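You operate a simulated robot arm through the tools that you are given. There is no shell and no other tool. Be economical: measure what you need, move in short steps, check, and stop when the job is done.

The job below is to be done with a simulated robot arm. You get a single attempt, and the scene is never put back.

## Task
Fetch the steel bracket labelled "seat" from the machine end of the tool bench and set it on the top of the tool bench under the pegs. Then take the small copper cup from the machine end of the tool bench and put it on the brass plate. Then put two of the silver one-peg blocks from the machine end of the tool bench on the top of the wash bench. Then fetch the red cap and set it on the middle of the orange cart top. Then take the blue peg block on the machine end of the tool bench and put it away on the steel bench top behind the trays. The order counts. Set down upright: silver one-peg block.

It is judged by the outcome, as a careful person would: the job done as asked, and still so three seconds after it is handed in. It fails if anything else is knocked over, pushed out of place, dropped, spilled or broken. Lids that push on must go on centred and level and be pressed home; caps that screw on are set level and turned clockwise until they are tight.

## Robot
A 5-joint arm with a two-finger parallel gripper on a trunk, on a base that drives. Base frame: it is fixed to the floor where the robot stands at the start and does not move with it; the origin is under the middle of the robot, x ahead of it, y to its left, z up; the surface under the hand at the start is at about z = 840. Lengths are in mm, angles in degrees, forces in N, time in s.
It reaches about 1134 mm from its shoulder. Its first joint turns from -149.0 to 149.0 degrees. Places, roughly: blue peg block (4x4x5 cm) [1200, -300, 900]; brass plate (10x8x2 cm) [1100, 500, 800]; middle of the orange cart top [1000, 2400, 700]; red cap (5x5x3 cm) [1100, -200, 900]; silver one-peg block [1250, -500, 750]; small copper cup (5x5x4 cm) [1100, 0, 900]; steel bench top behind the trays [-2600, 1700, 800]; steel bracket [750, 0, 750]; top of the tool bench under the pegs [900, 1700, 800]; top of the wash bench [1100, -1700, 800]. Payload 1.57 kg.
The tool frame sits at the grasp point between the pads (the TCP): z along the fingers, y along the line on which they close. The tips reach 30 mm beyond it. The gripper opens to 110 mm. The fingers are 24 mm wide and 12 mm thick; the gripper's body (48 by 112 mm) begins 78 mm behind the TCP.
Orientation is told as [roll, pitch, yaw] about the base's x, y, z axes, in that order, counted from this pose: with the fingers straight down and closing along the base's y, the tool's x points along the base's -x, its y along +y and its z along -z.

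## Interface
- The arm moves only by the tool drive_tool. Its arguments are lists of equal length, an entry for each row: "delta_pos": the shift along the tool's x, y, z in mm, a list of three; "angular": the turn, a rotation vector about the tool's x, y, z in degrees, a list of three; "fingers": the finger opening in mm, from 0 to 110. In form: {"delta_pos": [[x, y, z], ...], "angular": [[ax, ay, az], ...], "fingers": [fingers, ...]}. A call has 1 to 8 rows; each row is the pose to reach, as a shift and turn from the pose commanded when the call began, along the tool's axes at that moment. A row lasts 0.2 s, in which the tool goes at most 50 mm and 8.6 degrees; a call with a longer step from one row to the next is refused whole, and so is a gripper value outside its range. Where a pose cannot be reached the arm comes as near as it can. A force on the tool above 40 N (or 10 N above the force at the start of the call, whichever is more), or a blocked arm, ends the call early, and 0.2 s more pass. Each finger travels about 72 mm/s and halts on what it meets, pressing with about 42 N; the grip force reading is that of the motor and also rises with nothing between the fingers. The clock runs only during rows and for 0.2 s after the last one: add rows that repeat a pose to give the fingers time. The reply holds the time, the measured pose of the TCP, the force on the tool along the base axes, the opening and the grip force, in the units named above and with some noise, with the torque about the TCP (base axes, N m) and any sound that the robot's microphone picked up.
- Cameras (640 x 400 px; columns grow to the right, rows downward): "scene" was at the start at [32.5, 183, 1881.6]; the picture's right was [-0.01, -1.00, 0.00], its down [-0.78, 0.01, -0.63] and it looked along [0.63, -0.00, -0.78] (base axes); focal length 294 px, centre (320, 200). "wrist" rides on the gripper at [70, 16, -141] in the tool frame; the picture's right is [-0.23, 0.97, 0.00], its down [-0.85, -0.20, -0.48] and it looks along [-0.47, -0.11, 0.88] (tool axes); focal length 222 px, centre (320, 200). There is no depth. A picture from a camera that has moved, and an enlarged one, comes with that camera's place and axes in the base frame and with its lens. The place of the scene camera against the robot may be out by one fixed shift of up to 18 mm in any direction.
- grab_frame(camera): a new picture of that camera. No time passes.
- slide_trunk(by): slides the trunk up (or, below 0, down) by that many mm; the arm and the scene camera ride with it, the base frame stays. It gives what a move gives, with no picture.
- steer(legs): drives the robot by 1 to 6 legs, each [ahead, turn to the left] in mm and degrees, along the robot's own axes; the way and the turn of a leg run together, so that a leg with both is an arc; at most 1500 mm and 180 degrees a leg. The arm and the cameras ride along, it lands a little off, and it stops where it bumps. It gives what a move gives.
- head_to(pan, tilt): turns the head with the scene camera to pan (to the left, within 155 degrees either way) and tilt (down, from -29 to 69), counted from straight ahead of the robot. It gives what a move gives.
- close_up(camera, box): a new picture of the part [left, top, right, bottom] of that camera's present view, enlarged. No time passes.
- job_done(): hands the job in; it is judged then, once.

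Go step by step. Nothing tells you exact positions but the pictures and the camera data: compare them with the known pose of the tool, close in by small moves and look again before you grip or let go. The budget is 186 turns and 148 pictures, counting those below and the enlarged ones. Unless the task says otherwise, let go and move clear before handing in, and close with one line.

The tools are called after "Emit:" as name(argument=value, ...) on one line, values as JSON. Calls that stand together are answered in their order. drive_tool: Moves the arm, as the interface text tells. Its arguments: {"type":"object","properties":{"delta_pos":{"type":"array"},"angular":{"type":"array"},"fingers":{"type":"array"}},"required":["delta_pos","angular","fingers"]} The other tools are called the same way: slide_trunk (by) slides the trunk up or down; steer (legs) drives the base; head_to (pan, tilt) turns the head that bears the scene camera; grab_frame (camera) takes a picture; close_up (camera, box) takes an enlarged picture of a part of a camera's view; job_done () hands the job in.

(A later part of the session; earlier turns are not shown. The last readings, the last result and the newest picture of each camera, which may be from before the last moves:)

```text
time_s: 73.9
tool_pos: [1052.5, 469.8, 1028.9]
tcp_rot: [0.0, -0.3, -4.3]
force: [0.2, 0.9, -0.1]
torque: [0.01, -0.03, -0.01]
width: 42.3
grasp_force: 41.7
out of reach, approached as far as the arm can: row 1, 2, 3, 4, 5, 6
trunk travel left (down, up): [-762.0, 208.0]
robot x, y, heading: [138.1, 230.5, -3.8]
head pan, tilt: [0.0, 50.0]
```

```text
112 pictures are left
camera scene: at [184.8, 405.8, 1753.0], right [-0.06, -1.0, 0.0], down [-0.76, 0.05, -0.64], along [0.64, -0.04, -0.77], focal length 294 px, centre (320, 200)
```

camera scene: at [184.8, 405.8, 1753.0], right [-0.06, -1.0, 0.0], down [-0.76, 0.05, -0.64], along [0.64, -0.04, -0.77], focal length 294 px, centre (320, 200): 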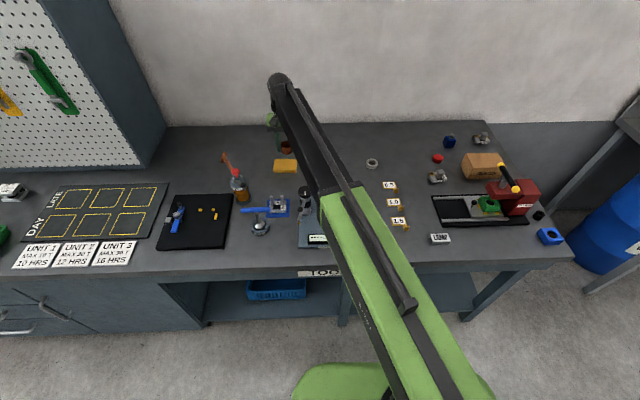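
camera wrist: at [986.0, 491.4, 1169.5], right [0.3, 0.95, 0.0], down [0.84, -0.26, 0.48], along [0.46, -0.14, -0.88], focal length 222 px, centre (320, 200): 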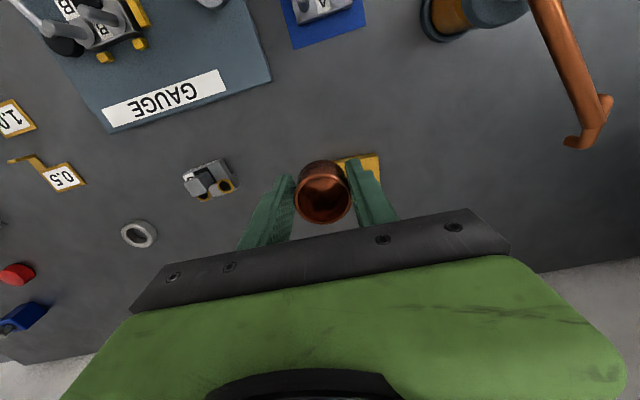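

The arm is at full reach. The gap to the bench allows driving ahead 90 mm.

Emit:
steer(legs=[[90, 0]])

Emit:
grab_frame(camera="wrist")

Emit:
grab_frame(camera="scene")

```text
time_s: 75.0
tool_pos: [1148.1, 463.8, 1027.6]
tcp_rot: [0.0, -0.1, -4.1]
force: [0.4, 0.8, -0.6]
torque: [0.03, -0.01, 0.02]
width: 42.4
grasp_force: 42.1
trunk travel left (down, up): [-762.0, 208.0]
robot x, y, heading: [233.8, 226.1, -3.8]
head pan, tilt: [0.0, 50.0]
```

```text
111 pictures are left
camera wrist: at [1079.6, 485.6, 1168.1], right [0.3, 0.95, 0.0], down [0.84, -0.26, 0.48], along [0.46, -0.14, -0.88], focal length 222 px, centre (320, 200)
```

wrist: 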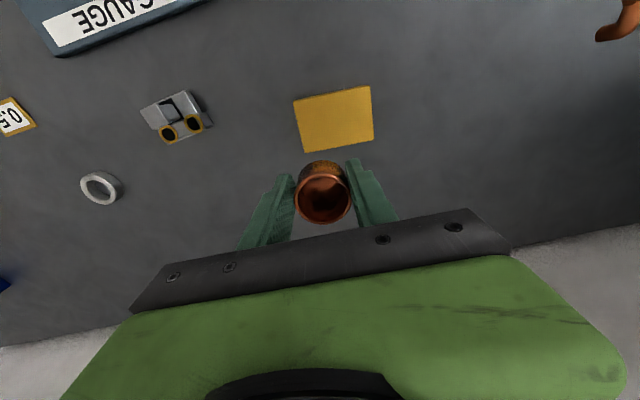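

```text
110 pictures are left
camera scene: at [279.2, 400.0, 1752.9], right [-0.06, -1.0, 0.0], down [-0.77, 0.05, -0.64], along [0.64, -0.04, -0.77], focal length 294 px, centre (320, 200)
```

scene: 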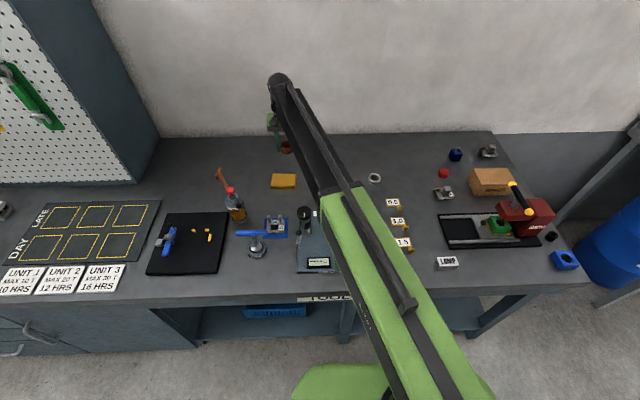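

Plate centre is about (1131, 490). Shifting the cup over it and lowering part way.

Emit:
drive_tool(delta_pos=[[22, 26, 0], [22, 26, 0]], angular=[[0, 0, 0], [0, 0, 0]], fingers=[25, 25])

Emit:
slide_trunk(by=-100)

Emit:
close_up(camera="wrist", box=[200, 80, 440, 230])

Emit:
close_up(camera="scene", box=[240, 110, 340, 210])

```text
time_s: 75.6
tool_pos: [1123.6, 492.4, 1029.8]
tcp_rot: [0.0, -0.2, -4.2]
force: [1.1, 0.1, -0.1]
torque: [-0.02, -0.03, 0.01]
width: 42.2
grasp_force: 41.7
trunk travel left (down, up): [-762.0, 208.0]
robot x, y, heading: [229.6, 224.4, -3.7]
head pan, tilt: [0.0, 50.0]
```

```text
time_s: 77.0
tool_pos: [1123.3, 491.6, 927.6]
tcp_rot: [0.0, -0.2, -4.0]
force: [0.2, -0.1, -1.3]
torque: [0.02, -0.01, 0.02]
width: 42.7
grasp_force: 41.8
trunk travel left (down, up): [-662.0, 308.0]
robot x, y, heading: [236.1, 226.8, -3.9]
head pan, tilt: [0.0, 50.0]
```

```text
2.67 times, centred on (320, 155) of wrist
camera zoom: at [1055.5, 514.2, 1069.6], right [0.3, 0.95, 0.0], down [0.84, -0.26, 0.48], along [0.46, -0.14, -0.88], focal length 592 px, centre (320, 320)
```

zoom: 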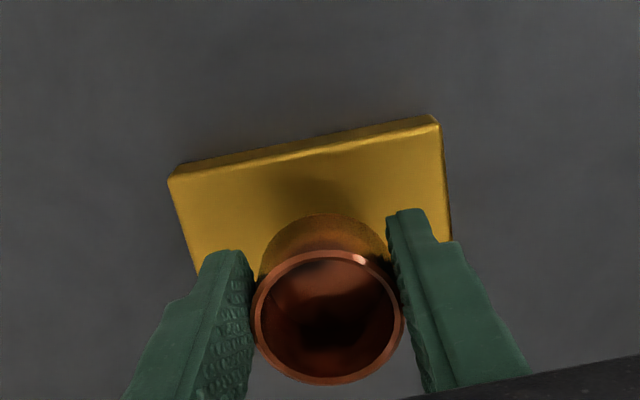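

```text
4.00 times, centred on (290, 160) of scene
camera zoom: at [276.6, 400.0, 1653.0], right [-0.06, -1.0, 0.0], down [-0.76, 0.05, -0.64], along [0.64, -0.04, -0.77], focal length 1176 px, centre (440, 360)
```

zoom: 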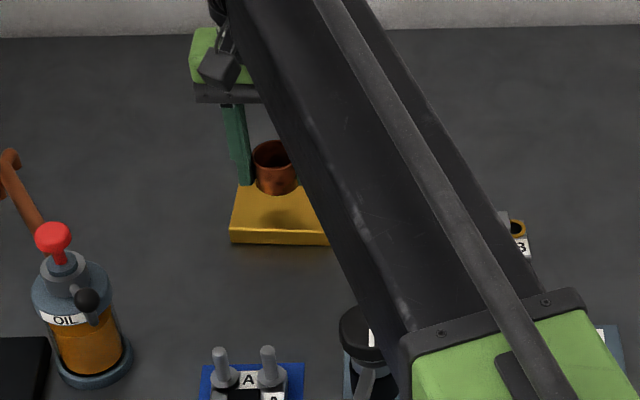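

Emit:
drive_tool(delta_pos=[[-5, 0, 0]], angular=[[0, 0, 0]], fingers=[25])

Emit:
slide_trunk(by=-26)

Emit:
slide_trunk(by=-2)

Emit:
close_up(camera="scene", box=[250, 130, 310, 190])

Emit:
close_up(camera="wrist", box=[200, 80, 440, 230])

```text
time_s: 77.4
tool_pos: [1128.8, 491.7, 928.3]
tcp_rot: [0.1, -0.4, -4.1]
force: [0.2, 0.3, 0.4]
torque: [0.01, 0.0, -0.01]
width: 42.4
grasp_force: 41.9
trunk travel left (down, up): [-662.0, 308.0]
robot x, y, heading: [231.2, 224.2, -3.9]
head pan, tilt: [0.0, 50.0]
```

```text
time_s: 78.1
tool_pos: [1127.8, 491.6, 902.4]
tcp_rot: [-0.1, -0.2, -4.1]
force: [0.3, 0.7, -1.2]
torque: [-0.01, 0.01, -0.03]
width: 42.4
grasp_force: 42.6
trunk travel left (down, up): [-636.0, 334.0]
robot x, y, heading: [232.4, 219.6, -3.5]
head pan, tilt: [0.0, 50.0]
```

```text
time_s: 78.6
tool_pos: [1128.4, 492.4, 899.3]
tcp_rot: [0.0, -0.2, -4.1]
force: [0.1, -0.5, -0.1]
torque: [-0.03, 0.04, -0.01]
width: 42.5
grasp_force: 41.4
trunk travel left (down, up): [-634.0, 336.0]
robot x, y, heading: [230.1, 226.6, -3.8]
head pan, tilt: [0.0, 50.0]
```

```text
6.67 times, centred on (280, 160) of scene
camera zoom: at [276.6, 400.0, 1625.0], right [-0.06, -1.0, 0.0], down [-0.76, 0.05, -0.64], along [0.64, -0.04, -0.77], focal length 1961 px, centre (587, 467)
```

zoom: 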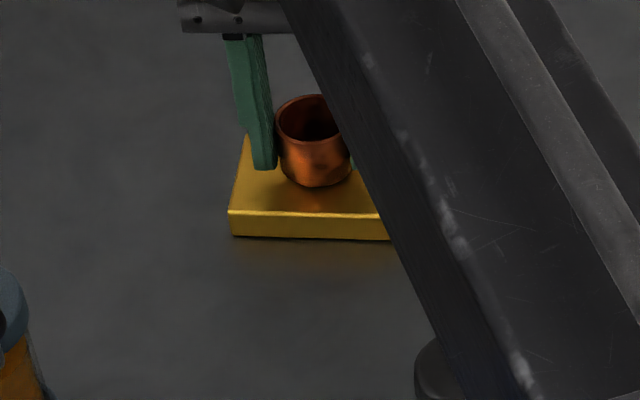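

```text
2.67 times, centred on (320, 155) of wrist
camera zoom: at [1060.6, 513.6, 1041.5], right [0.3, 0.95, 0.0], down [0.84, -0.26, 0.48], along [0.46, -0.14, -0.88], focal length 592 px, centre (320, 320)
```

zoom: 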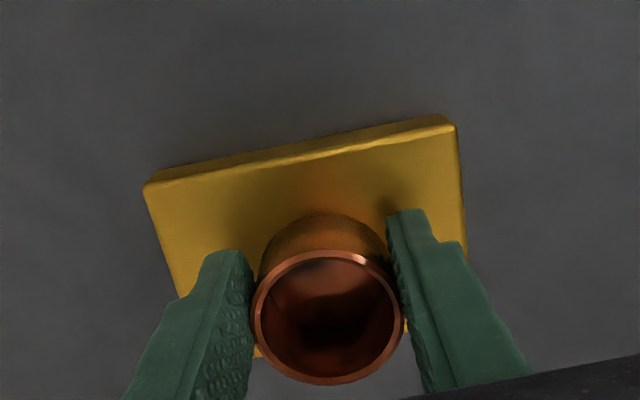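

Cup over the plate but no contact yet. Lowering in small steps.

Emit:
slide_trunk(by=-2)

Emit:
slide_trunk(by=-1.5)

Emit:
slide_trunk(by=-1.5)

```text
time_s: 79.1
tool_pos: [1127.2, 492.0, 900.0]
tcp_rot: [0.0, -0.2, -4.1]
force: [0.9, 0.1, 4.4]
torque: [-0.06, 0.01, -0.03]
width: 42.4
grasp_force: 41.6
trunk travel left (down, up): [-632.0, 338.0]
robot x, y, heading: [234.2, 222.2, -3.7]
head pan, tilt: [0.0, 50.0]
```

```text
time_s: 79.6
tool_pos: [1127.6, 491.3, 897.3]
tcp_rot: [-0.1, -0.2, -4.0]
force: [4.3, 1.6, 11.6]
torque: [0.09, -0.21, -0.01]
width: 42.3
grasp_force: 41.6
trunk travel left (down, up): [-630.0, 340.0]
robot x, y, heading: [232.6, 222.9, -3.9]
head pan, tilt: [0.0, 50.0]
```

```text
time_s: 80.2
tool_pos: [1126.7, 490.5, 897.6]
tcp_rot: [0.0, -0.2, -4.1]
force: [0.2, 2.7, 14.2]
torque: [0.1, -0.15, -0.05]
width: 41.9
grasp_force: 42.2
trunk travel left (down, up): [-629.0, 341.0]
robot x, y, heading: [231.4, 223.0, -3.8]
head pan, tilt: [0.0, 50.0]
```

Contact is confirmed at 14 N. Easing up 2 mm, releasing with the opening limited to 80 and rising.

Emit:
slide_trunk(by=2)

Emit:
drive_tool(delta_pos=[[0, 0, 0], [0, 0, 0], [0, 0, 0], [0, 0, 0], [0, 0, 0]], angular=[[0, 0, 0], [0, 0, 0], [0, 0, 0], [0, 0, 0], [0, 0, 0]], fingers=[46, 55, 75, 80, 80])

Emit:
slide_trunk(by=130)

Emit:
grab_frame(camera="wrist")

```text
time_s: 80.7
tool_pos: [1128.4, 492.2, 897.3]
tcp_rot: [0.0, -0.2, -4.1]
force: [0.0, 0.7, -0.3]
torque: [-0.01, 0.03, 0.0]
width: 41.1
grasp_force: 41.6
trunk travel left (down, up): [-631.0, 339.0]
robot x, y, heading: [230.8, 225.3, -3.7]
head pan, tilt: [0.0, 50.0]
```

```text
time_s: 81.9
tool_pos: [1128.6, 491.4, 897.1]
tcp_rot: [0.0, -0.2, -4.2]
force: [-0.7, 0.1, -0.1]
torque: [0.0, -0.02, 0.03]
width: 80.2
grasp_force: 0.0
trunk travel left (down, up): [-631.0, 339.0]
robot x, y, heading: [230.1, 228.4, -3.8]
head pan, tilt: [0.0, 50.0]
```

```text
time_s: 83.5
tool_pos: [1127.0, 493.8, 1027.1]
tcp_rot: [0.1, -0.1, -4.1]
force: [-0.2, -0.5, 0.0]
torque: [-0.03, 0.02, 0.03]
width: 80.0
grasp_force: 0.1
trunk travel left (down, up): [-761.0, 209.0]
robot x, y, heading: [231.4, 225.4, -3.8]
head pan, tilt: [0.0, 50.0]
```

```text
105 pictures are left
camera wrist: at [1060.6, 513.6, 1168.4], right [0.3, 0.95, 0.0], down [0.84, -0.26, 0.48], along [0.46, -0.14, -0.88], focal length 222 px, centre (320, 200)
```

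wrist: 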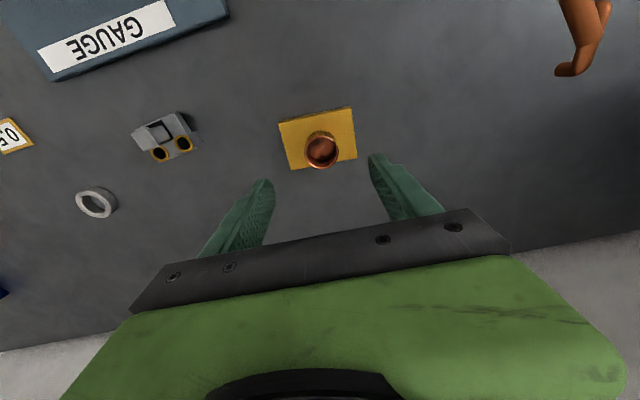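

Cup stands on the plate. Next the silver one-peg block near (1012, -139); moving there.

Emit:
drive_tool(delta_pos=[[5, -45, 0], [10, -90, 0], [15, -136, 0], [20, -182, 0], [25, -227, 0], [30, -273, 0], [35, -318, 0]], angular=[[0, 0, 0], [0, 0, 0], [0, 0, 0], [0, 0, 0], [0, 0, 0], [0, 0, 0], [0, 0, 0]], fingers=[80, 80, 80, 80, 80, 80, 80])

Emit:
drive_tool(delta_pos=[[5, -45, 0], [10, -90, 0], [15, -136, 0], [20, -182, 0], [25, -227, 0], [30, -273, 0], [36, -319, 0]], angular=[[0, 0, 0], [0, 0, 0], [0, 0, 0], [0, 0, 0], [0, 0, 0], [0, 0, 0], [0, 0, 0]], fingers=[80, 80, 80, 80, 80, 80, 80])

Emit:
grab_frame(camera="wrist")

Emit:
grab_frame(camera="scene")

```text
time_s: 85.0
tool_pos: [1070.0, 176.7, 1027.0]
tcp_rot: [-0.1, -0.3, -4.0]
force: [0.2, -0.6, -1.1]
torque: [-0.01, 0.01, 0.01]
width: 80.1
grasp_force: 0.0
out of reach, approached as far as the arm can: row 2, 7
trunk travel left (down, up): [-761.0, 209.0]
robot x, y, heading: [232.1, 222.6, -3.9]
head pan, tilt: [0.0, 50.0]
```

```text
time_s: 86.7
tool_pos: [1010.9, -141.4, 1027.9]
tcp_rot: [0.0, -0.1, -4.1]
force: [0.7, -0.5, -0.3]
torque: [0.0, 0.0, 0.0]
width: 80.2
grasp_force: 0.0
out of reach, approached as far as the arm can: row 6, 7
trunk travel left (down, up): [-761.0, 209.0]
robot x, y, heading: [231.0, 226.4, -3.9]
head pan, tilt: [0.0, 50.0]
```

```text
104 pictures are left
camera wrist: at [943.8, -119.1, 1168.5], right [0.3, 0.96, 0.0], down [0.84, -0.26, 0.48], along [0.46, -0.14, -0.88], focal length 222 px, centre (320, 200)
```

wrist: 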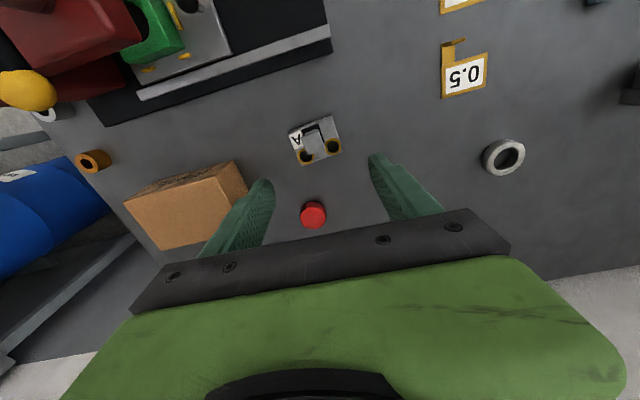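

```text
103 pictures are left
camera scene: at [276.4, 399.5, 1752.0], right [-0.06, -1.0, 0.0], down [-0.76, 0.05, -0.64], along [0.64, -0.04, -0.77], focal length 294 px, centre (320, 200)
```

scene: 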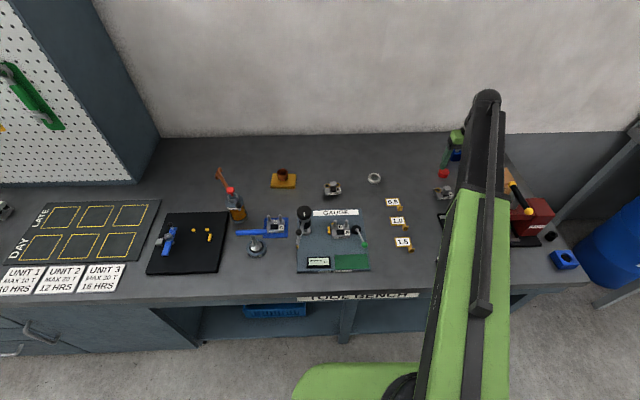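

Emit:
close_up(camera="wrist", box=[250, 95, 378, 175])

Emit:
close_up(camera="scene", box=[415, 150, 495, 210])

```text
5.00 times, centred on (314, 135) of wrist
camera zoom: at [943.8, -119.1, 1168.5], right [0.3, 0.96, 0.0], down [0.84, -0.26, 0.48], along [0.46, -0.14, -0.88], focal length 1111 px, centre (350, 525)
```

zoom: 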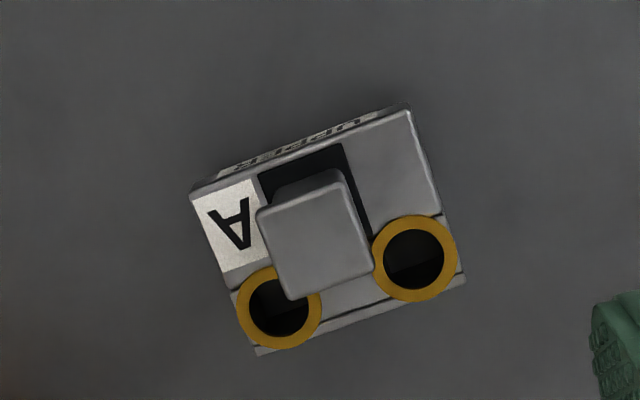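

```text
6.67 times, centred on (455, 180) of scene
camera zoom: at [276.4, 399.5, 1752.0], right [-0.06, -1.0, 0.0], down [-0.76, 0.05, -0.64], along [0.64, -0.04, -0.77], focal length 1961 px, centre (-580, 333)
```

zoom: 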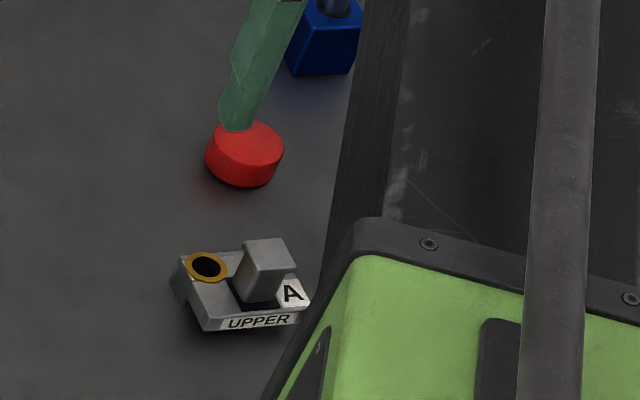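

Block "UPPER A" lies at about (1015, -146), with its long side along y. Aligning, then lowering part way.

Emit:
drive_tool(delta_pos=[[-3, -6, 0], [-3, -6, 0]], angular=[[0, 0, -4.9], [0, 0, -4.9]], fingers=[95, 95])

Emit:
slide_trunk(by=-100)

Emit:
close_up(camera="wrist", box=[200, 110, 440, 260])

Emit:
close_up(camera="scene", box=[415, 130, 495, 190])

```text
time_s: 87.2
tool_pos: [1013.6, -145.1, 1027.3]
tcp_rot: [0.0, -0.2, 0.9]
force: [0.4, 0.3, 0.4]
torque: [-0.02, 0.01, 0.03]
width: 95.2
grasp_force: 0.0
trunk travel left (down, up): [-761.0, 209.0]
robot x, y, heading: [232.4, 224.4, -3.8]
head pan, tilt: [0.0, 50.0]
```

```text
time_s: 88.6
tool_pos: [1013.1, -145.8, 927.1]
tcp_rot: [-0.1, -0.2, 0.8]
force: [-0.7, -0.4, -0.4]
torque: [0.0, 0.01, 0.02]
width: 95.0
grasp_force: 0.0
trunk travel left (down, up): [-661.0, 309.0]
robot x, y, heading: [232.7, 224.1, -3.9]
head pan, tilt: [0.0, 50.0]
```

```text
2.67 times, centred on (320, 185) of wrist
camera zoom: at [944.1, -129.6, 1068.6], right [0.21, 0.98, 0.0], down [0.86, -0.19, 0.48], along [0.47, -0.1, -0.88], focal length 592 px, centre (320, 240)
```

zoom: 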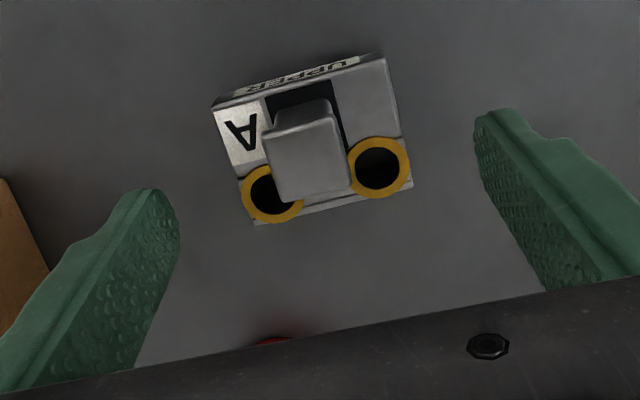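

```text
6.67 times, centred on (455, 160) of scene
camera zoom: at [276.5, 400.0, 1652.0], right [-0.06, -1.0, 0.0], down [-0.76, 0.05, -0.64], along [0.64, -0.04, -0.77], focal length 1961 px, centre (-580, 467)
```

zoom: 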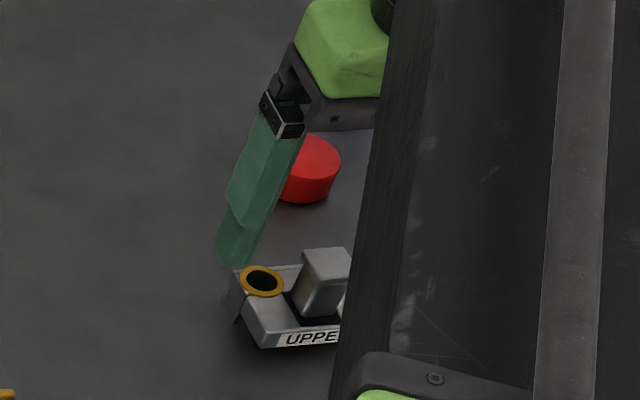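

Well aligned. Lowering and gripping the body.

Emit:
slide_trunk(by=-50)

Emit:
close_up(camera="wrist", box=[200, 110, 440, 260])

Emit:
drive_tool(delta_pos=[[0, 0, 0], [0, 0, 0], [0, 0, 0], [0, 0, 0]], angular=[[0, 0, 0], [0, 0, 0], [0, 0, 0], [0, 0, 0]], fingers=[75, 55, 40, 40])

Emit:
close_up(camera="wrist", box=[200, 110, 440, 260])

```text
time_s: 89.5
tool_pos: [1013.4, -145.7, 877.8]
tcp_rot: [0.0, -0.2, 0.8]
force: [-0.4, 0.2, 0.2]
torque: [0.0, 0.02, 0.0]
width: 95.2
grasp_force: 0.1
trunk travel left (down, up): [-611.0, 359.0]
robot x, y, heading: [232.5, 223.2, -3.6]
head pan, tilt: [0.0, 50.0]
```

```text
2.67 times, centred on (320, 185) of wrist
camera zoom: at [944.1, -129.6, 1018.6], right [0.21, 0.98, 0.0], down [0.86, -0.19, 0.48], along [0.47, -0.1, -0.88], focal length 592 px, centre (320, 240)
```

zoom: 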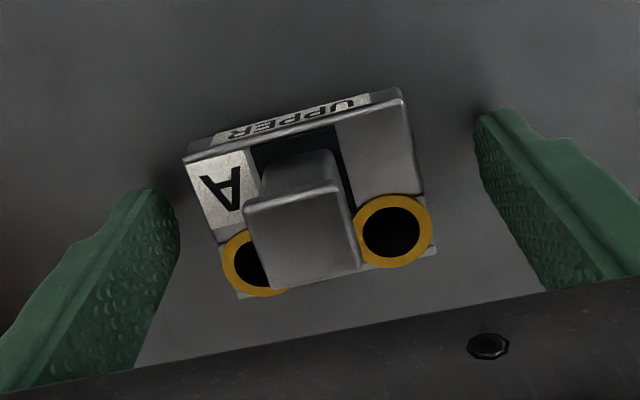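

```text
time_s: 90.5
tool_pos: [1012.8, -145.8, 877.7]
tcp_rot: [0.0, -0.2, 0.8]
force: [-0.2, -1.6, 0.8]
torque: [-0.07, 0.07, 0.01]
width: 63.7
grasp_force: 42.4
trunk travel left (down, up): [-611.0, 359.0]
robot x, y, heading: [230.4, 228.3, -3.9]
head pan, tilt: [0.0, 50.0]
```

```text
2.67 times, centred on (320, 185) of wrist
camera zoom: at [944.0, -129.8, 1018.6], right [0.21, 0.98, 0.0], down [0.86, -0.19, 0.48], along [0.47, -0.1, -0.88], focal length 592 px, centre (320, 240)
```

zoom: 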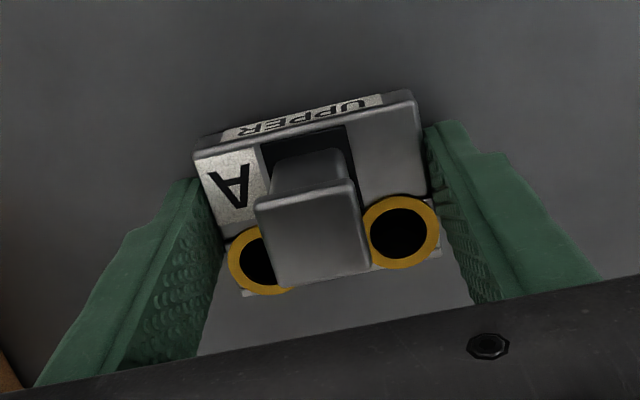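

Gripped. Lifting high and looking right toward the wash bench.

Emit:
slide_trunk(by=350)

Emit:
head_to(pan=-70, tilt=35)

Emit:
grab_frame(camera="scene")

Emit:
grab_frame(camera="wrist")

```text
time_s: 93.9
tool_pos: [1013.5, -145.5, 1228.0]
tcp_rot: [-0.1, -0.2, 0.8]
force: [-0.1, 0.2, -3.6]
torque: [0.04, 0.01, 0.0]
width: 63.9
grasp_force: 42.4
trunk travel left (down, up): [-961.0, 9.0]
robot x, y, heading: [229.5, 225.2, -3.8]
head pan, tilt: [0.0, 50.0]
```

```text
time_s: 95.3
tool_pos: [1013.4, -146.0, 1227.1]
tcp_rot: [0.0, -0.2, 0.8]
force: [0.1, -0.2, -3.5]
torque: [-0.01, 0.02, 0.01]
width: 64.1
grasp_force: 42.1
trunk travel left (down, up): [-961.0, 9.0]
robot x, y, heading: [229.6, 226.1, -4.0]
head pan, tilt: [-70.0, 35.0]
```

```text
96 pictures are left
camera scene: at [225.0, 320.2, 1973.7], right [-0.96, -0.28, 0.0], down [-0.16, 0.55, -0.82], along [0.23, -0.79, -0.57], focal length 294 px, centre (320, 200)
```

scene: 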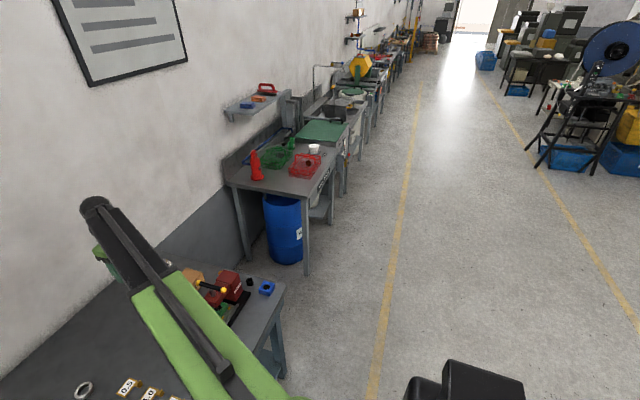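

```text
95 pictures are left
camera wrist: at [944.5, -129.8, 1368.3], right [0.21, 0.98, 0.0], down [0.86, -0.19, 0.48], along [0.47, -0.1, -0.88], focal length 222 px, centre (320, 200)
```

wrist: 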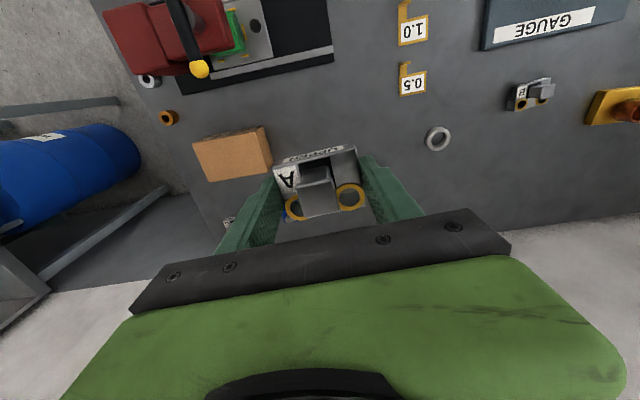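

The wash bench starts at about y -1250, with clear space near x 900–1200, y -1300 to -1550. Driving there.

Emit:
steer(legs=[[-150, 0], [0, -86], [1450, 0], [0, 90]])

Emit:
head_to(pan=0, tilt=50)

Emit:
grab_frame(camera="scene")

Emit:
grab_frame(camera="wrist")

```text
time_s: 111.1
tool_pos: [872.4, -1514.4, 1226.9]
tcp_rot: [0.1, -0.2, 5.9]
force: [-0.7, -1.1, -4.1]
torque: [0.09, 0.02, -0.02]
width: 63.6
grasp_force: 42.0
trunk travel left (down, up): [-961.0, 9.0]
robot x, y, heading: [61.4, -1198.4, 1.1]
head pan, tilt: [-70.0, 35.0]
```

```text
time_s: 112.5
tool_pos: [872.5, -1512.9, 1226.8]
tcp_rot: [0.0, -0.2, 5.8]
force: [0.3, -0.3, -3.1]
torque: [0.02, 0.02, 0.03]
width: 63.7
grasp_force: 41.8
trunk travel left (down, up): [-961.0, 9.0]
robot x, y, heading: [60.7, -1196.7, 1.1]
head pan, tilt: [0.0, 50.0]
```

```text
94 pictures are left
camera scene: at [91.2, -1020.5, 1952.0], right [0.02, -1.0, 0.0], down [-0.77, -0.01, -0.64], along [0.64, 0.01, -0.77], focal length 294 px, centre (320, 200)
```

scene: 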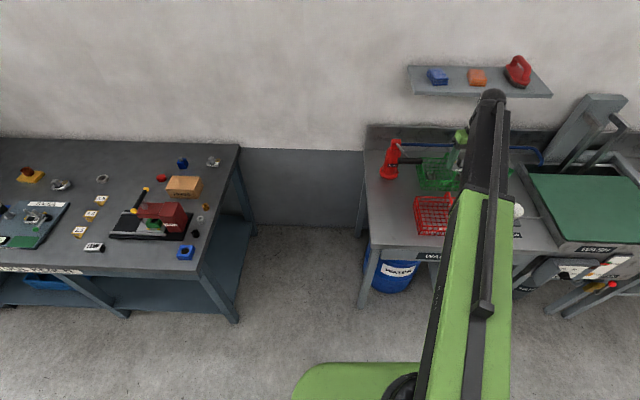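

```text
93 pictures are left
camera wrist: at [802.4, -1504.2, 1368.3], right [0.13, 0.99, 0.0], down [0.87, -0.11, 0.48], along [0.48, -0.06, -0.88], focal length 222 px, centre (320, 200)
```

wrist: 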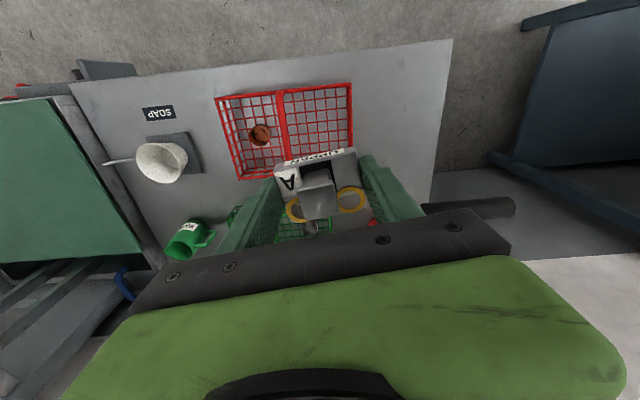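

Emit:
close_up(camera="scene", box=[340, 110, 580, 270])

```text
2.50 times, centred on (460, 190) of scene
camera zoom: at [91.2, -1020.5, 1952.0], right [0.02, -1.0, 0.0], down [-0.77, -0.01, -0.64], along [0.64, 0.01, -0.77], focal length 735 px, centre (-30, 225)
```

zoom: 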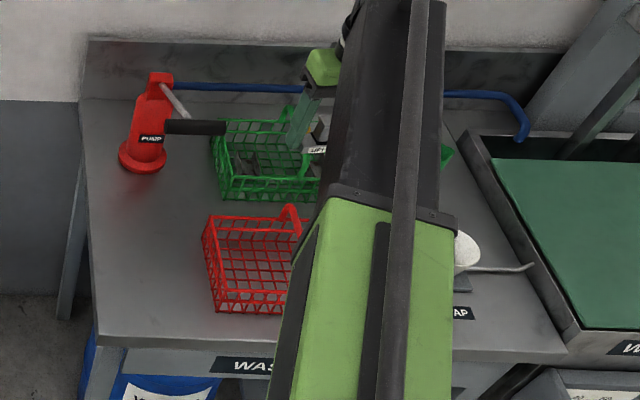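

Free space is on the left part, x 790–1050, y -1250 to -1440. Moving over (950, -1345).

Emit:
drive_tool(delta_pos=[[-24, 40, 0], [-47, 80, 0], [-71, 120, 0], [-95, 159, 0], [-95, 159, 0]], angular=[[0, 0, 0], [0, 0, 0], [0, 0, 0], [0, 0, 0], [0, 0, 0]], fingers=[40, 40, 40, 40, 40])

Emit:
slide_trunk(by=-220)

Emit:
grab_frame(camera="wrist")

Emit:
close_up(camera="scene", box=[320, 90, 520, 250])

```text
time_s: 113.8
tool_pos: [948.8, -1348.0, 1228.0]
tcp_rot: [0.1, -0.2, 6.0]
force: [0.6, -0.4, -2.8]
torque: [0.02, 0.02, 0.02]
width: 63.9
grasp_force: 42.3
trunk travel left (down, up): [-961.0, 9.0]
robot x, y, heading: [59.7, -1196.7, 0.8]
head pan, tilt: [0.0, 50.0]
```

```text
time_s: 116.1
tool_pos: [946.4, -1347.6, 1008.9]
tcp_rot: [0.0, -0.2, 5.9]
force: [-1.7, -2.6, 17.6]
torque: [-0.28, -0.15, -0.03]
width: 64.0
grasp_force: 41.9
trunk travel left (down, up): [-741.0, 229.0]
robot x, y, heading: [59.5, -1194.1, 1.1]
head pan, tilt: [0.0, 50.0]
```

```text
91 pictures are left
camera wrist: at [876.0, -1338.1, 1150.2], right [0.13, 0.99, 0.0], down [0.87, -0.11, 0.48], along [0.48, -0.06, -0.88], focal length 222 px, centre (320, 200)
```

wrist: 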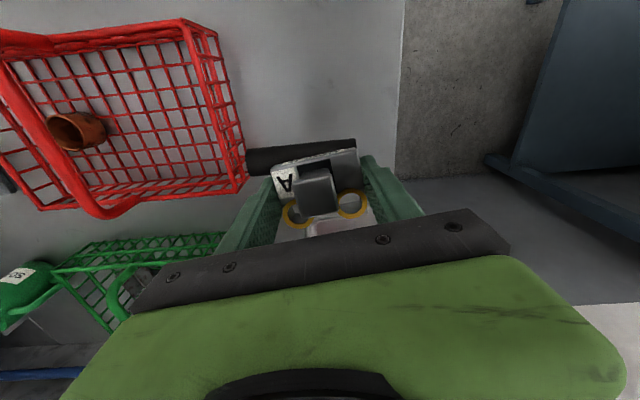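

```text
2.50 times, centred on (420, 170) of scene
camera zoom: at [88.0, -1019.9, 1732.2], right [0.02, -1.0, 0.0], down [-0.76, -0.02, -0.64], along [0.64, 0.01, -0.76], focal length 735 px, centre (70, 275)
```

zoom: 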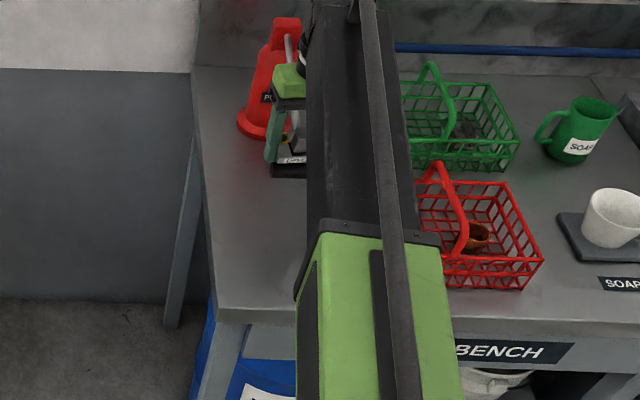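

The block is touching the red pump's black handle at 17 N, so I'm raising at once.

Emit:
slide_trunk(by=80)

Emit:
drive_tool(delta_pos=[[40, 0, 0], [80, 0, 0], [110, 0, 0]], angular=[[0, 0, 0], [0, 0, 0], [0, 0, 0]], fingers=[40, 40, 40])

Emit:
grab_frame(camera="wrist")

Emit:
close_up(camera="scene", box=[320, 90, 520, 250])

```text
time_s: 117.2
tool_pos: [948.9, -1346.9, 1087.0]
tcp_rot: [0.0, -0.1, 6.0]
force: [5.6, -0.1, -1.3]
torque: [0.06, -0.16, -0.23]
width: 63.6
grasp_force: 41.8
trunk travel left (down, up): [-821.0, 149.0]
robot x, y, heading: [65.9, -1195.7, 1.0]
head pan, tilt: [0.0, 50.0]
```

```text
time_s: 118.0
tool_pos: [840.0, -1356.5, 1087.2]
tcp_rot: [-0.1, -0.2, 5.9]
force: [0.4, 0.1, -2.7]
torque: [0.01, 0.0, 0.01]
width: 63.9
grasp_force: 42.0
trunk travel left (down, up): [-821.0, 149.0]
robot x, y, heading: [61.2, -1198.5, 1.0]
head pan, tilt: [0.0, 50.0]
```

```text
89 pictures are left
camera wrist: at [769.7, -1347.5, 1228.6], right [0.12, 0.99, 0.0], down [0.87, -0.11, 0.48], along [0.48, -0.06, -0.88], focal length 222 px, centre (320, 200)
```

wrist: 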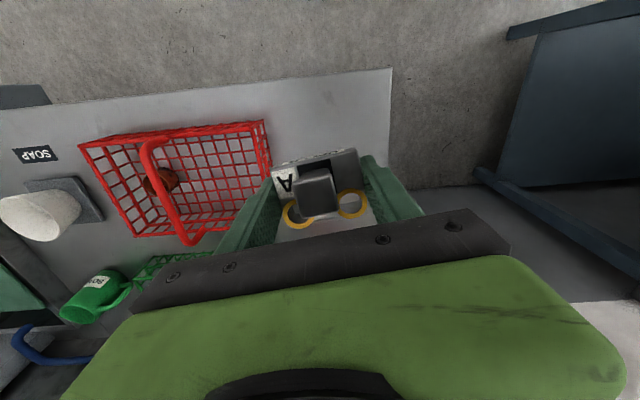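

```text
2.50 times, centred on (420, 170) of scene
camera zoom: at [90.6, -1020.0, 1811.9], right [0.02, -1.0, 0.0], down [-0.77, -0.02, -0.64], along [0.64, 0.01, -0.77], focal length 735 px, centre (70, 275)
```

zoom: 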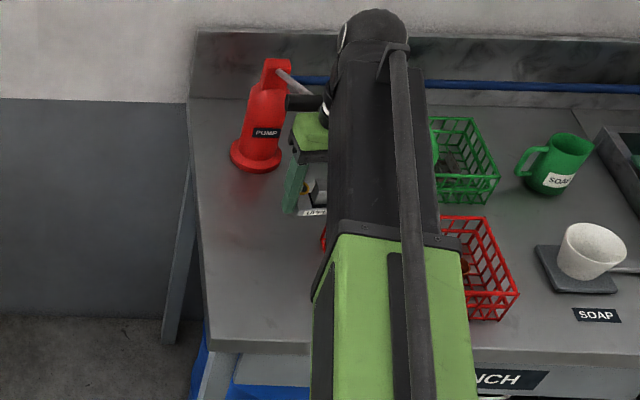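

The black bar is a sprung pump lever at about (949, -1350, 1175). It seems to have come back up. I'll check it closely before going on.

Emit:
close_up(camera="scene", box=[370, 90, 450, 160])

Emit:
close_up(camera="wrist", box=[200, 60, 480, 240])

```text
5.71 times, centred on (410, 125) of scene
camera zoom: at [90.6, -1020.0, 1811.9], right [0.02, -1.0, 0.0], down [-0.77, -0.02, -0.64], along [0.64, 0.01, -0.77], focal length 1681 px, centre (-194, 629)
```

zoom: 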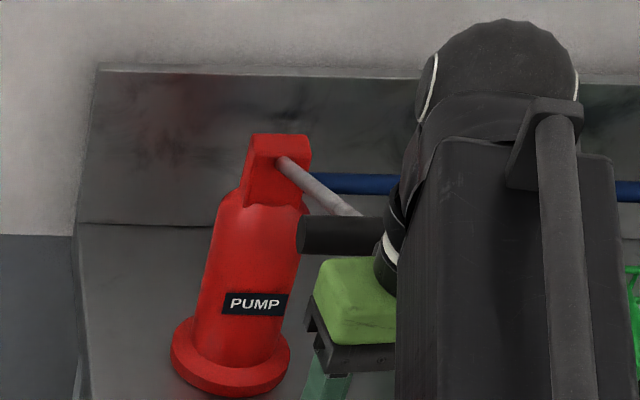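

```text
2.22 times, centred on (340, 150) of wrist
camera zoom: at [769.7, -1347.5, 1228.6], right [0.12, 0.99, 0.0], down [0.87, -0.11, 0.48], along [0.48, -0.06, -0.88], focal length 494 px, centre (276, 311)
```

zoom: 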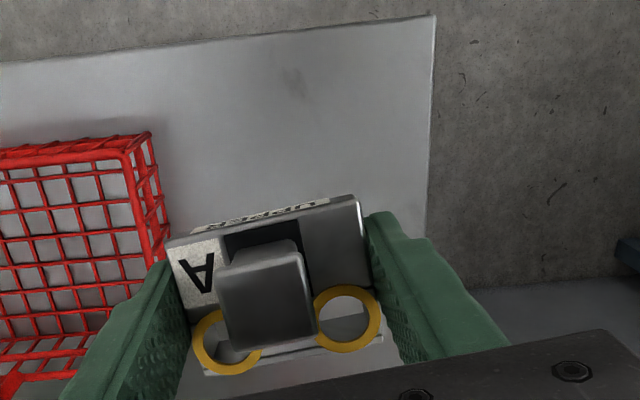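

Pump is upright and the lever has sprung back. I'll place the block on the clear front-left area at about (842, -1287), away from the lever.

Emit:
drive_tool(delta_pos=[[-5, 35, 0], [-9, 70, 0], [-9, 70, 0]], angular=[[0, 0, 0], [0, 0, 0], [0, 0, 0]], fingers=[40, 40, 40])

Emit:
slide_trunk(by=-150)

Emit:
grab_frame(camera="wrist")

Emit:
close_up(camera="scene", box=[320, 70, 480, 230])

```text
time_s: 118.8
tool_pos: [842.2, -1289.3, 1087.3]
tcp_rot: [0.0, -0.2, 5.9]
force: [0.6, 0.4, -2.8]
torque: [0.04, 0.01, 0.03]
width: 63.8
grasp_force: 42.2
trunk travel left (down, up): [-821.0, 149.0]
robot x, y, heading: [59.2, -1197.2, 1.0]
head pan, tilt: [0.0, 50.0]
```

```text
time_s: 120.6
tool_pos: [840.5, -1288.7, 937.2]
tcp_rot: [0.0, -0.2, 5.9]
force: [0.0, 0.5, -2.4]
torque: [0.0, 0.0, 0.01]
width: 64.2
grasp_force: 41.9
trunk travel left (down, up): [-671.0, 299.0]
robot x, y, heading: [61.6, -1196.2, 1.1]
head pan, tilt: [0.0, 50.0]
```

```text
85 pictures are left
camera wrist: at [771.4, -1279.8, 1078.4], right [0.13, 0.99, 0.0], down [0.87, -0.11, 0.48], along [0.48, -0.06, -0.88], focal length 222 px, centre (320, 200)
```

wrist: 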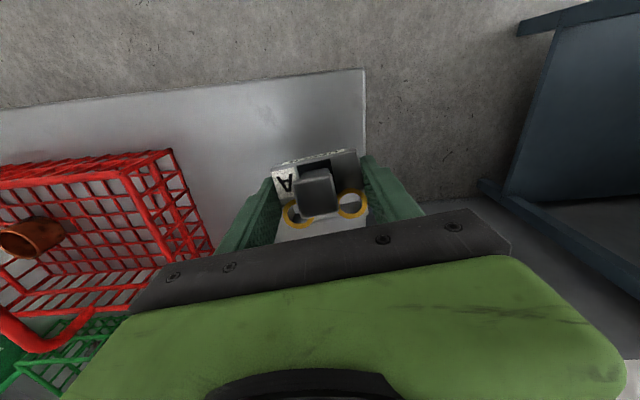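

```text
2.50 times, centred on (400, 150) of scene
camera zoom: at [91.2, -1020.1, 1662.0], right [0.02, -1.0, 0.0], down [-0.77, -0.02, -0.64], along [0.64, 0.01, -0.77], focal length 735 px, centre (120, 325)
```

zoom: 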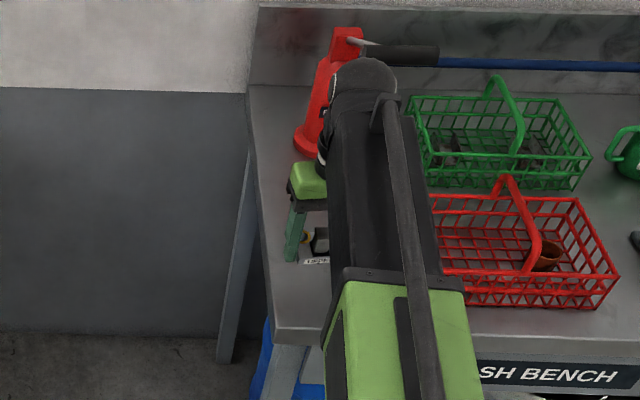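

Bench height here is also about 840. Lowering to touch.

Emit:
slide_trunk(by=-55)

Emit:
slide_trunk(by=-3)

Emit:
slide_trunk(by=-2)

```text
time_s: 121.6
tool_pos: [841.3, -1288.7, 883.3]
tcp_rot: [0.0, -0.2, 5.9]
force: [0.2, 0.7, -3.7]
torque: [0.01, 0.03, -0.01]
width: 63.7
grasp_force: 41.3
trunk travel left (down, up): [-616.0, 354.0]
robot x, y, heading: [59.4, -1198.2, 1.1]
head pan, tilt: [0.0, 50.0]
```

```text
time_s: 122.1
tool_pos: [841.8, -1289.0, 878.5]
tcp_rot: [0.1, -0.3, 5.8]
force: [-0.1, -0.3, -4.0]
torque: [0.02, 0.01, -0.02]
width: 63.7
grasp_force: 42.0
trunk travel left (down, up): [-613.0, 357.0]
robot x, y, heading: [58.5, -1201.0, 1.3]
head pan, tilt: [0.0, 50.0]
```

```text
time_s: 122.6
tool_pos: [840.9, -1289.5, 877.0]
tcp_rot: [0.1, -0.2, 5.9]
force: [0.0, -0.4, -3.3]
torque: [-0.02, -0.03, -0.01]
width: 63.9
grasp_force: 42.1
trunk travel left (down, up): [-611.0, 359.0]
robot x, y, heading: [60.6, -1200.7, 1.2]
head pan, tilt: [0.0, 50.0]
```

Emit:
slide_trunk(by=-1.5)

Emit:
slide_trunk(by=-1.5)

Emit:
close_up(camera="wrist", box=[200, 110, 440, 260])

```text
time_s: 123.1
tool_pos: [841.9, -1288.9, 875.8]
tcp_rot: [0.0, -0.1, 5.9]
force: [0.3, -0.4, -3.3]
torque: [0.0, 0.01, -0.02]
width: 63.6
grasp_force: 42.1
trunk travel left (down, up): [-609.0, 361.0]
robot x, y, heading: [58.4, -1199.8, 1.2]
head pan, tilt: [0.0, 50.0]
```

```text
time_s: 123.6
tool_pos: [840.4, -1289.2, 875.2]
tcp_rot: [0.0, -0.1, 5.8]
force: [0.8, -0.1, -3.4]
torque: [-0.03, 0.01, 0.0]
width: 63.7
grasp_force: 41.9
trunk travel left (down, up): [-608.0, 362.0]
robot x, y, heading: [60.5, -1199.4, 1.3]
head pan, tilt: [0.0, 50.0]
```

```text
2.67 times, centred on (320, 185) of wrist
camera zoom: at [771.4, -1279.8, 1015.3], right [0.13, 0.99, 0.0], down [0.87, -0.11, 0.48], along [0.48, -0.06, -0.88], focal length 592 px, centre (320, 240)
```

zoom: 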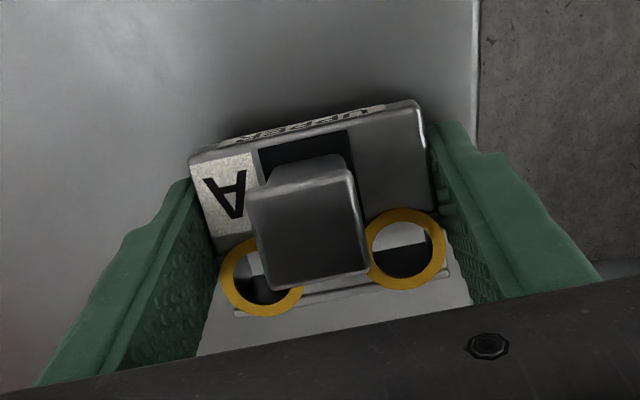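

The lever contact tilted the block slightly in the grip, with its front edge lower. Continuing down gently so the bench levels it.

Emit:
slide_trunk(by=-2)

Emit:
slide_trunk(by=-2)

Emit:
slide_trunk(by=-2)

Emit:
close_up(camera="scene", box=[370, 130, 430, 190])

```text
time_s: 124.1
tool_pos: [842.5, -1289.2, 871.9]
tcp_rot: [0.0, -0.2, 5.8]
force: [-0.2, -0.7, -3.6]
torque: [-0.03, 0.0, 0.05]
width: 63.7
grasp_force: 42.1
trunk travel left (down, up): [-606.0, 364.0]
robot x, y, heading: [62.0, -1196.9, 1.3]
head pan, tilt: [0.0, 50.0]
```

```text
time_s: 124.7
tool_pos: [841.8, -1289.0, 870.9]
tcp_rot: [0.0, -0.1, 5.9]
force: [-1.4, -0.4, -2.1]
torque: [0.01, -0.01, -0.03]
width: 63.8
grasp_force: 41.9
trunk travel left (down, up): [-604.0, 366.0]
robot x, y, heading: [63.6, -1198.8, 1.3]
head pan, tilt: [0.0, 50.0]
```

```text
time_s: 125.2
tool_pos: [841.0, -1288.2, 870.5]
tcp_rot: [0.0, -0.3, 5.9]
force: [10.8, -1.1, 26.3]
torque: [-0.05, 0.08, 0.05]
width: 63.8
grasp_force: 42.2
trunk travel left (down, up): [-602.0, 368.0]
robot x, y, heading: [59.7, -1201.0, 1.1]
head pan, tilt: [0.0, 50.0]
```

```text
6.67 times, centred on (400, 160) of scene
camera zoom: at [89.2, -1019.8, 1593.5], right [0.02, -1.0, 0.0], down [-0.77, -0.02, -0.64], along [0.64, 0.01, -0.77], focal length 1961 px, centre (-213, 467)
```

zoom: 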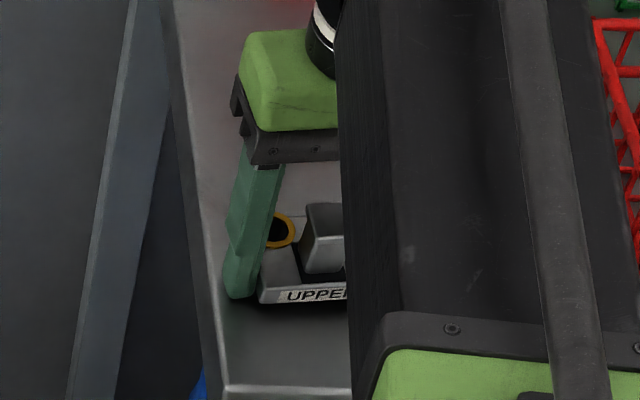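

Emit:
slide_trunk(by=1.5)

Emit:
close_up(camera="wrist", box=[240, 130, 400, 230])

```text
time_s: 125.7
tool_pos: [841.0, -1289.0, 870.8]
tcp_rot: [0.0, -0.1, 5.9]
force: [1.6, -1.0, 4.7]
torque: [-0.02, 0.06, -0.02]
width: 63.8
grasp_force: 41.7
trunk travel left (down, up): [-603.0, 367.0]
robot x, y, heading: [58.3, -1196.2, 1.0]
head pan, tilt: [0.0, 50.0]
```

```text
4.00 times, centred on (320, 180) of wrist
camera zoom: at [770.7, -1279.7, 1011.0], right [0.13, 0.99, 0.0], down [0.87, -0.11, 0.48], along [0.48, -0.06, -0.88], focal length 888 px, centre (320, 280)
```

zoom: 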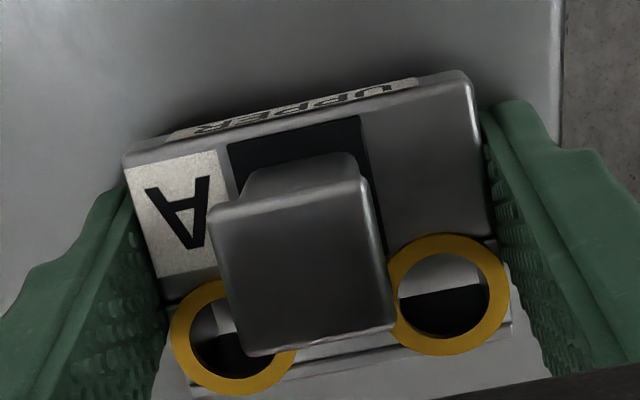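

The block has slid up about 8 mm in the grip and is nearly level. Fingertips now touch the bench, so the block is only 2–3 mm above it. Releasing here.

Emit:
drive_tool(delta_pos=[[0, 0, 0], [0, 0, 0], [0, 0, 0], [0, 0, 0]], angular=[[0, 0, 0], [0, 0, 0], [0, 0, 0], [0, 0, 0]], fingers=[70, 85, 90, 90])

Emit:
close_up(camera="wrist", box=[200, 110, 440, 260])

```text
time_s: 126.7
tool_pos: [840.9, -1288.9, 870.2]
tcp_rot: [0.0, -0.2, 5.9]
force: [0.1, -0.4, 0.1]
torque: [-0.02, 0.01, 0.02]
width: 89.9
grasp_force: 0.0
trunk travel left (down, up): [-603.0, 367.0]
robot x, y, heading: [58.8, -1200.5, 1.3]
head pan, tilt: [0.0, 50.0]
```

```text
2.67 times, centred on (320, 185) of wrist
camera zoom: at [771.2, -1279.8, 1011.0], right [0.13, 0.99, 0.0], down [0.87, -0.11, 0.48], along [0.48, -0.06, -0.88], focal length 592 px, centre (320, 240)
```

zoom: 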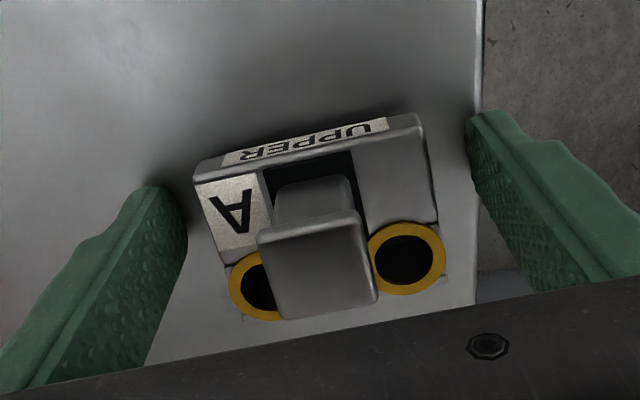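

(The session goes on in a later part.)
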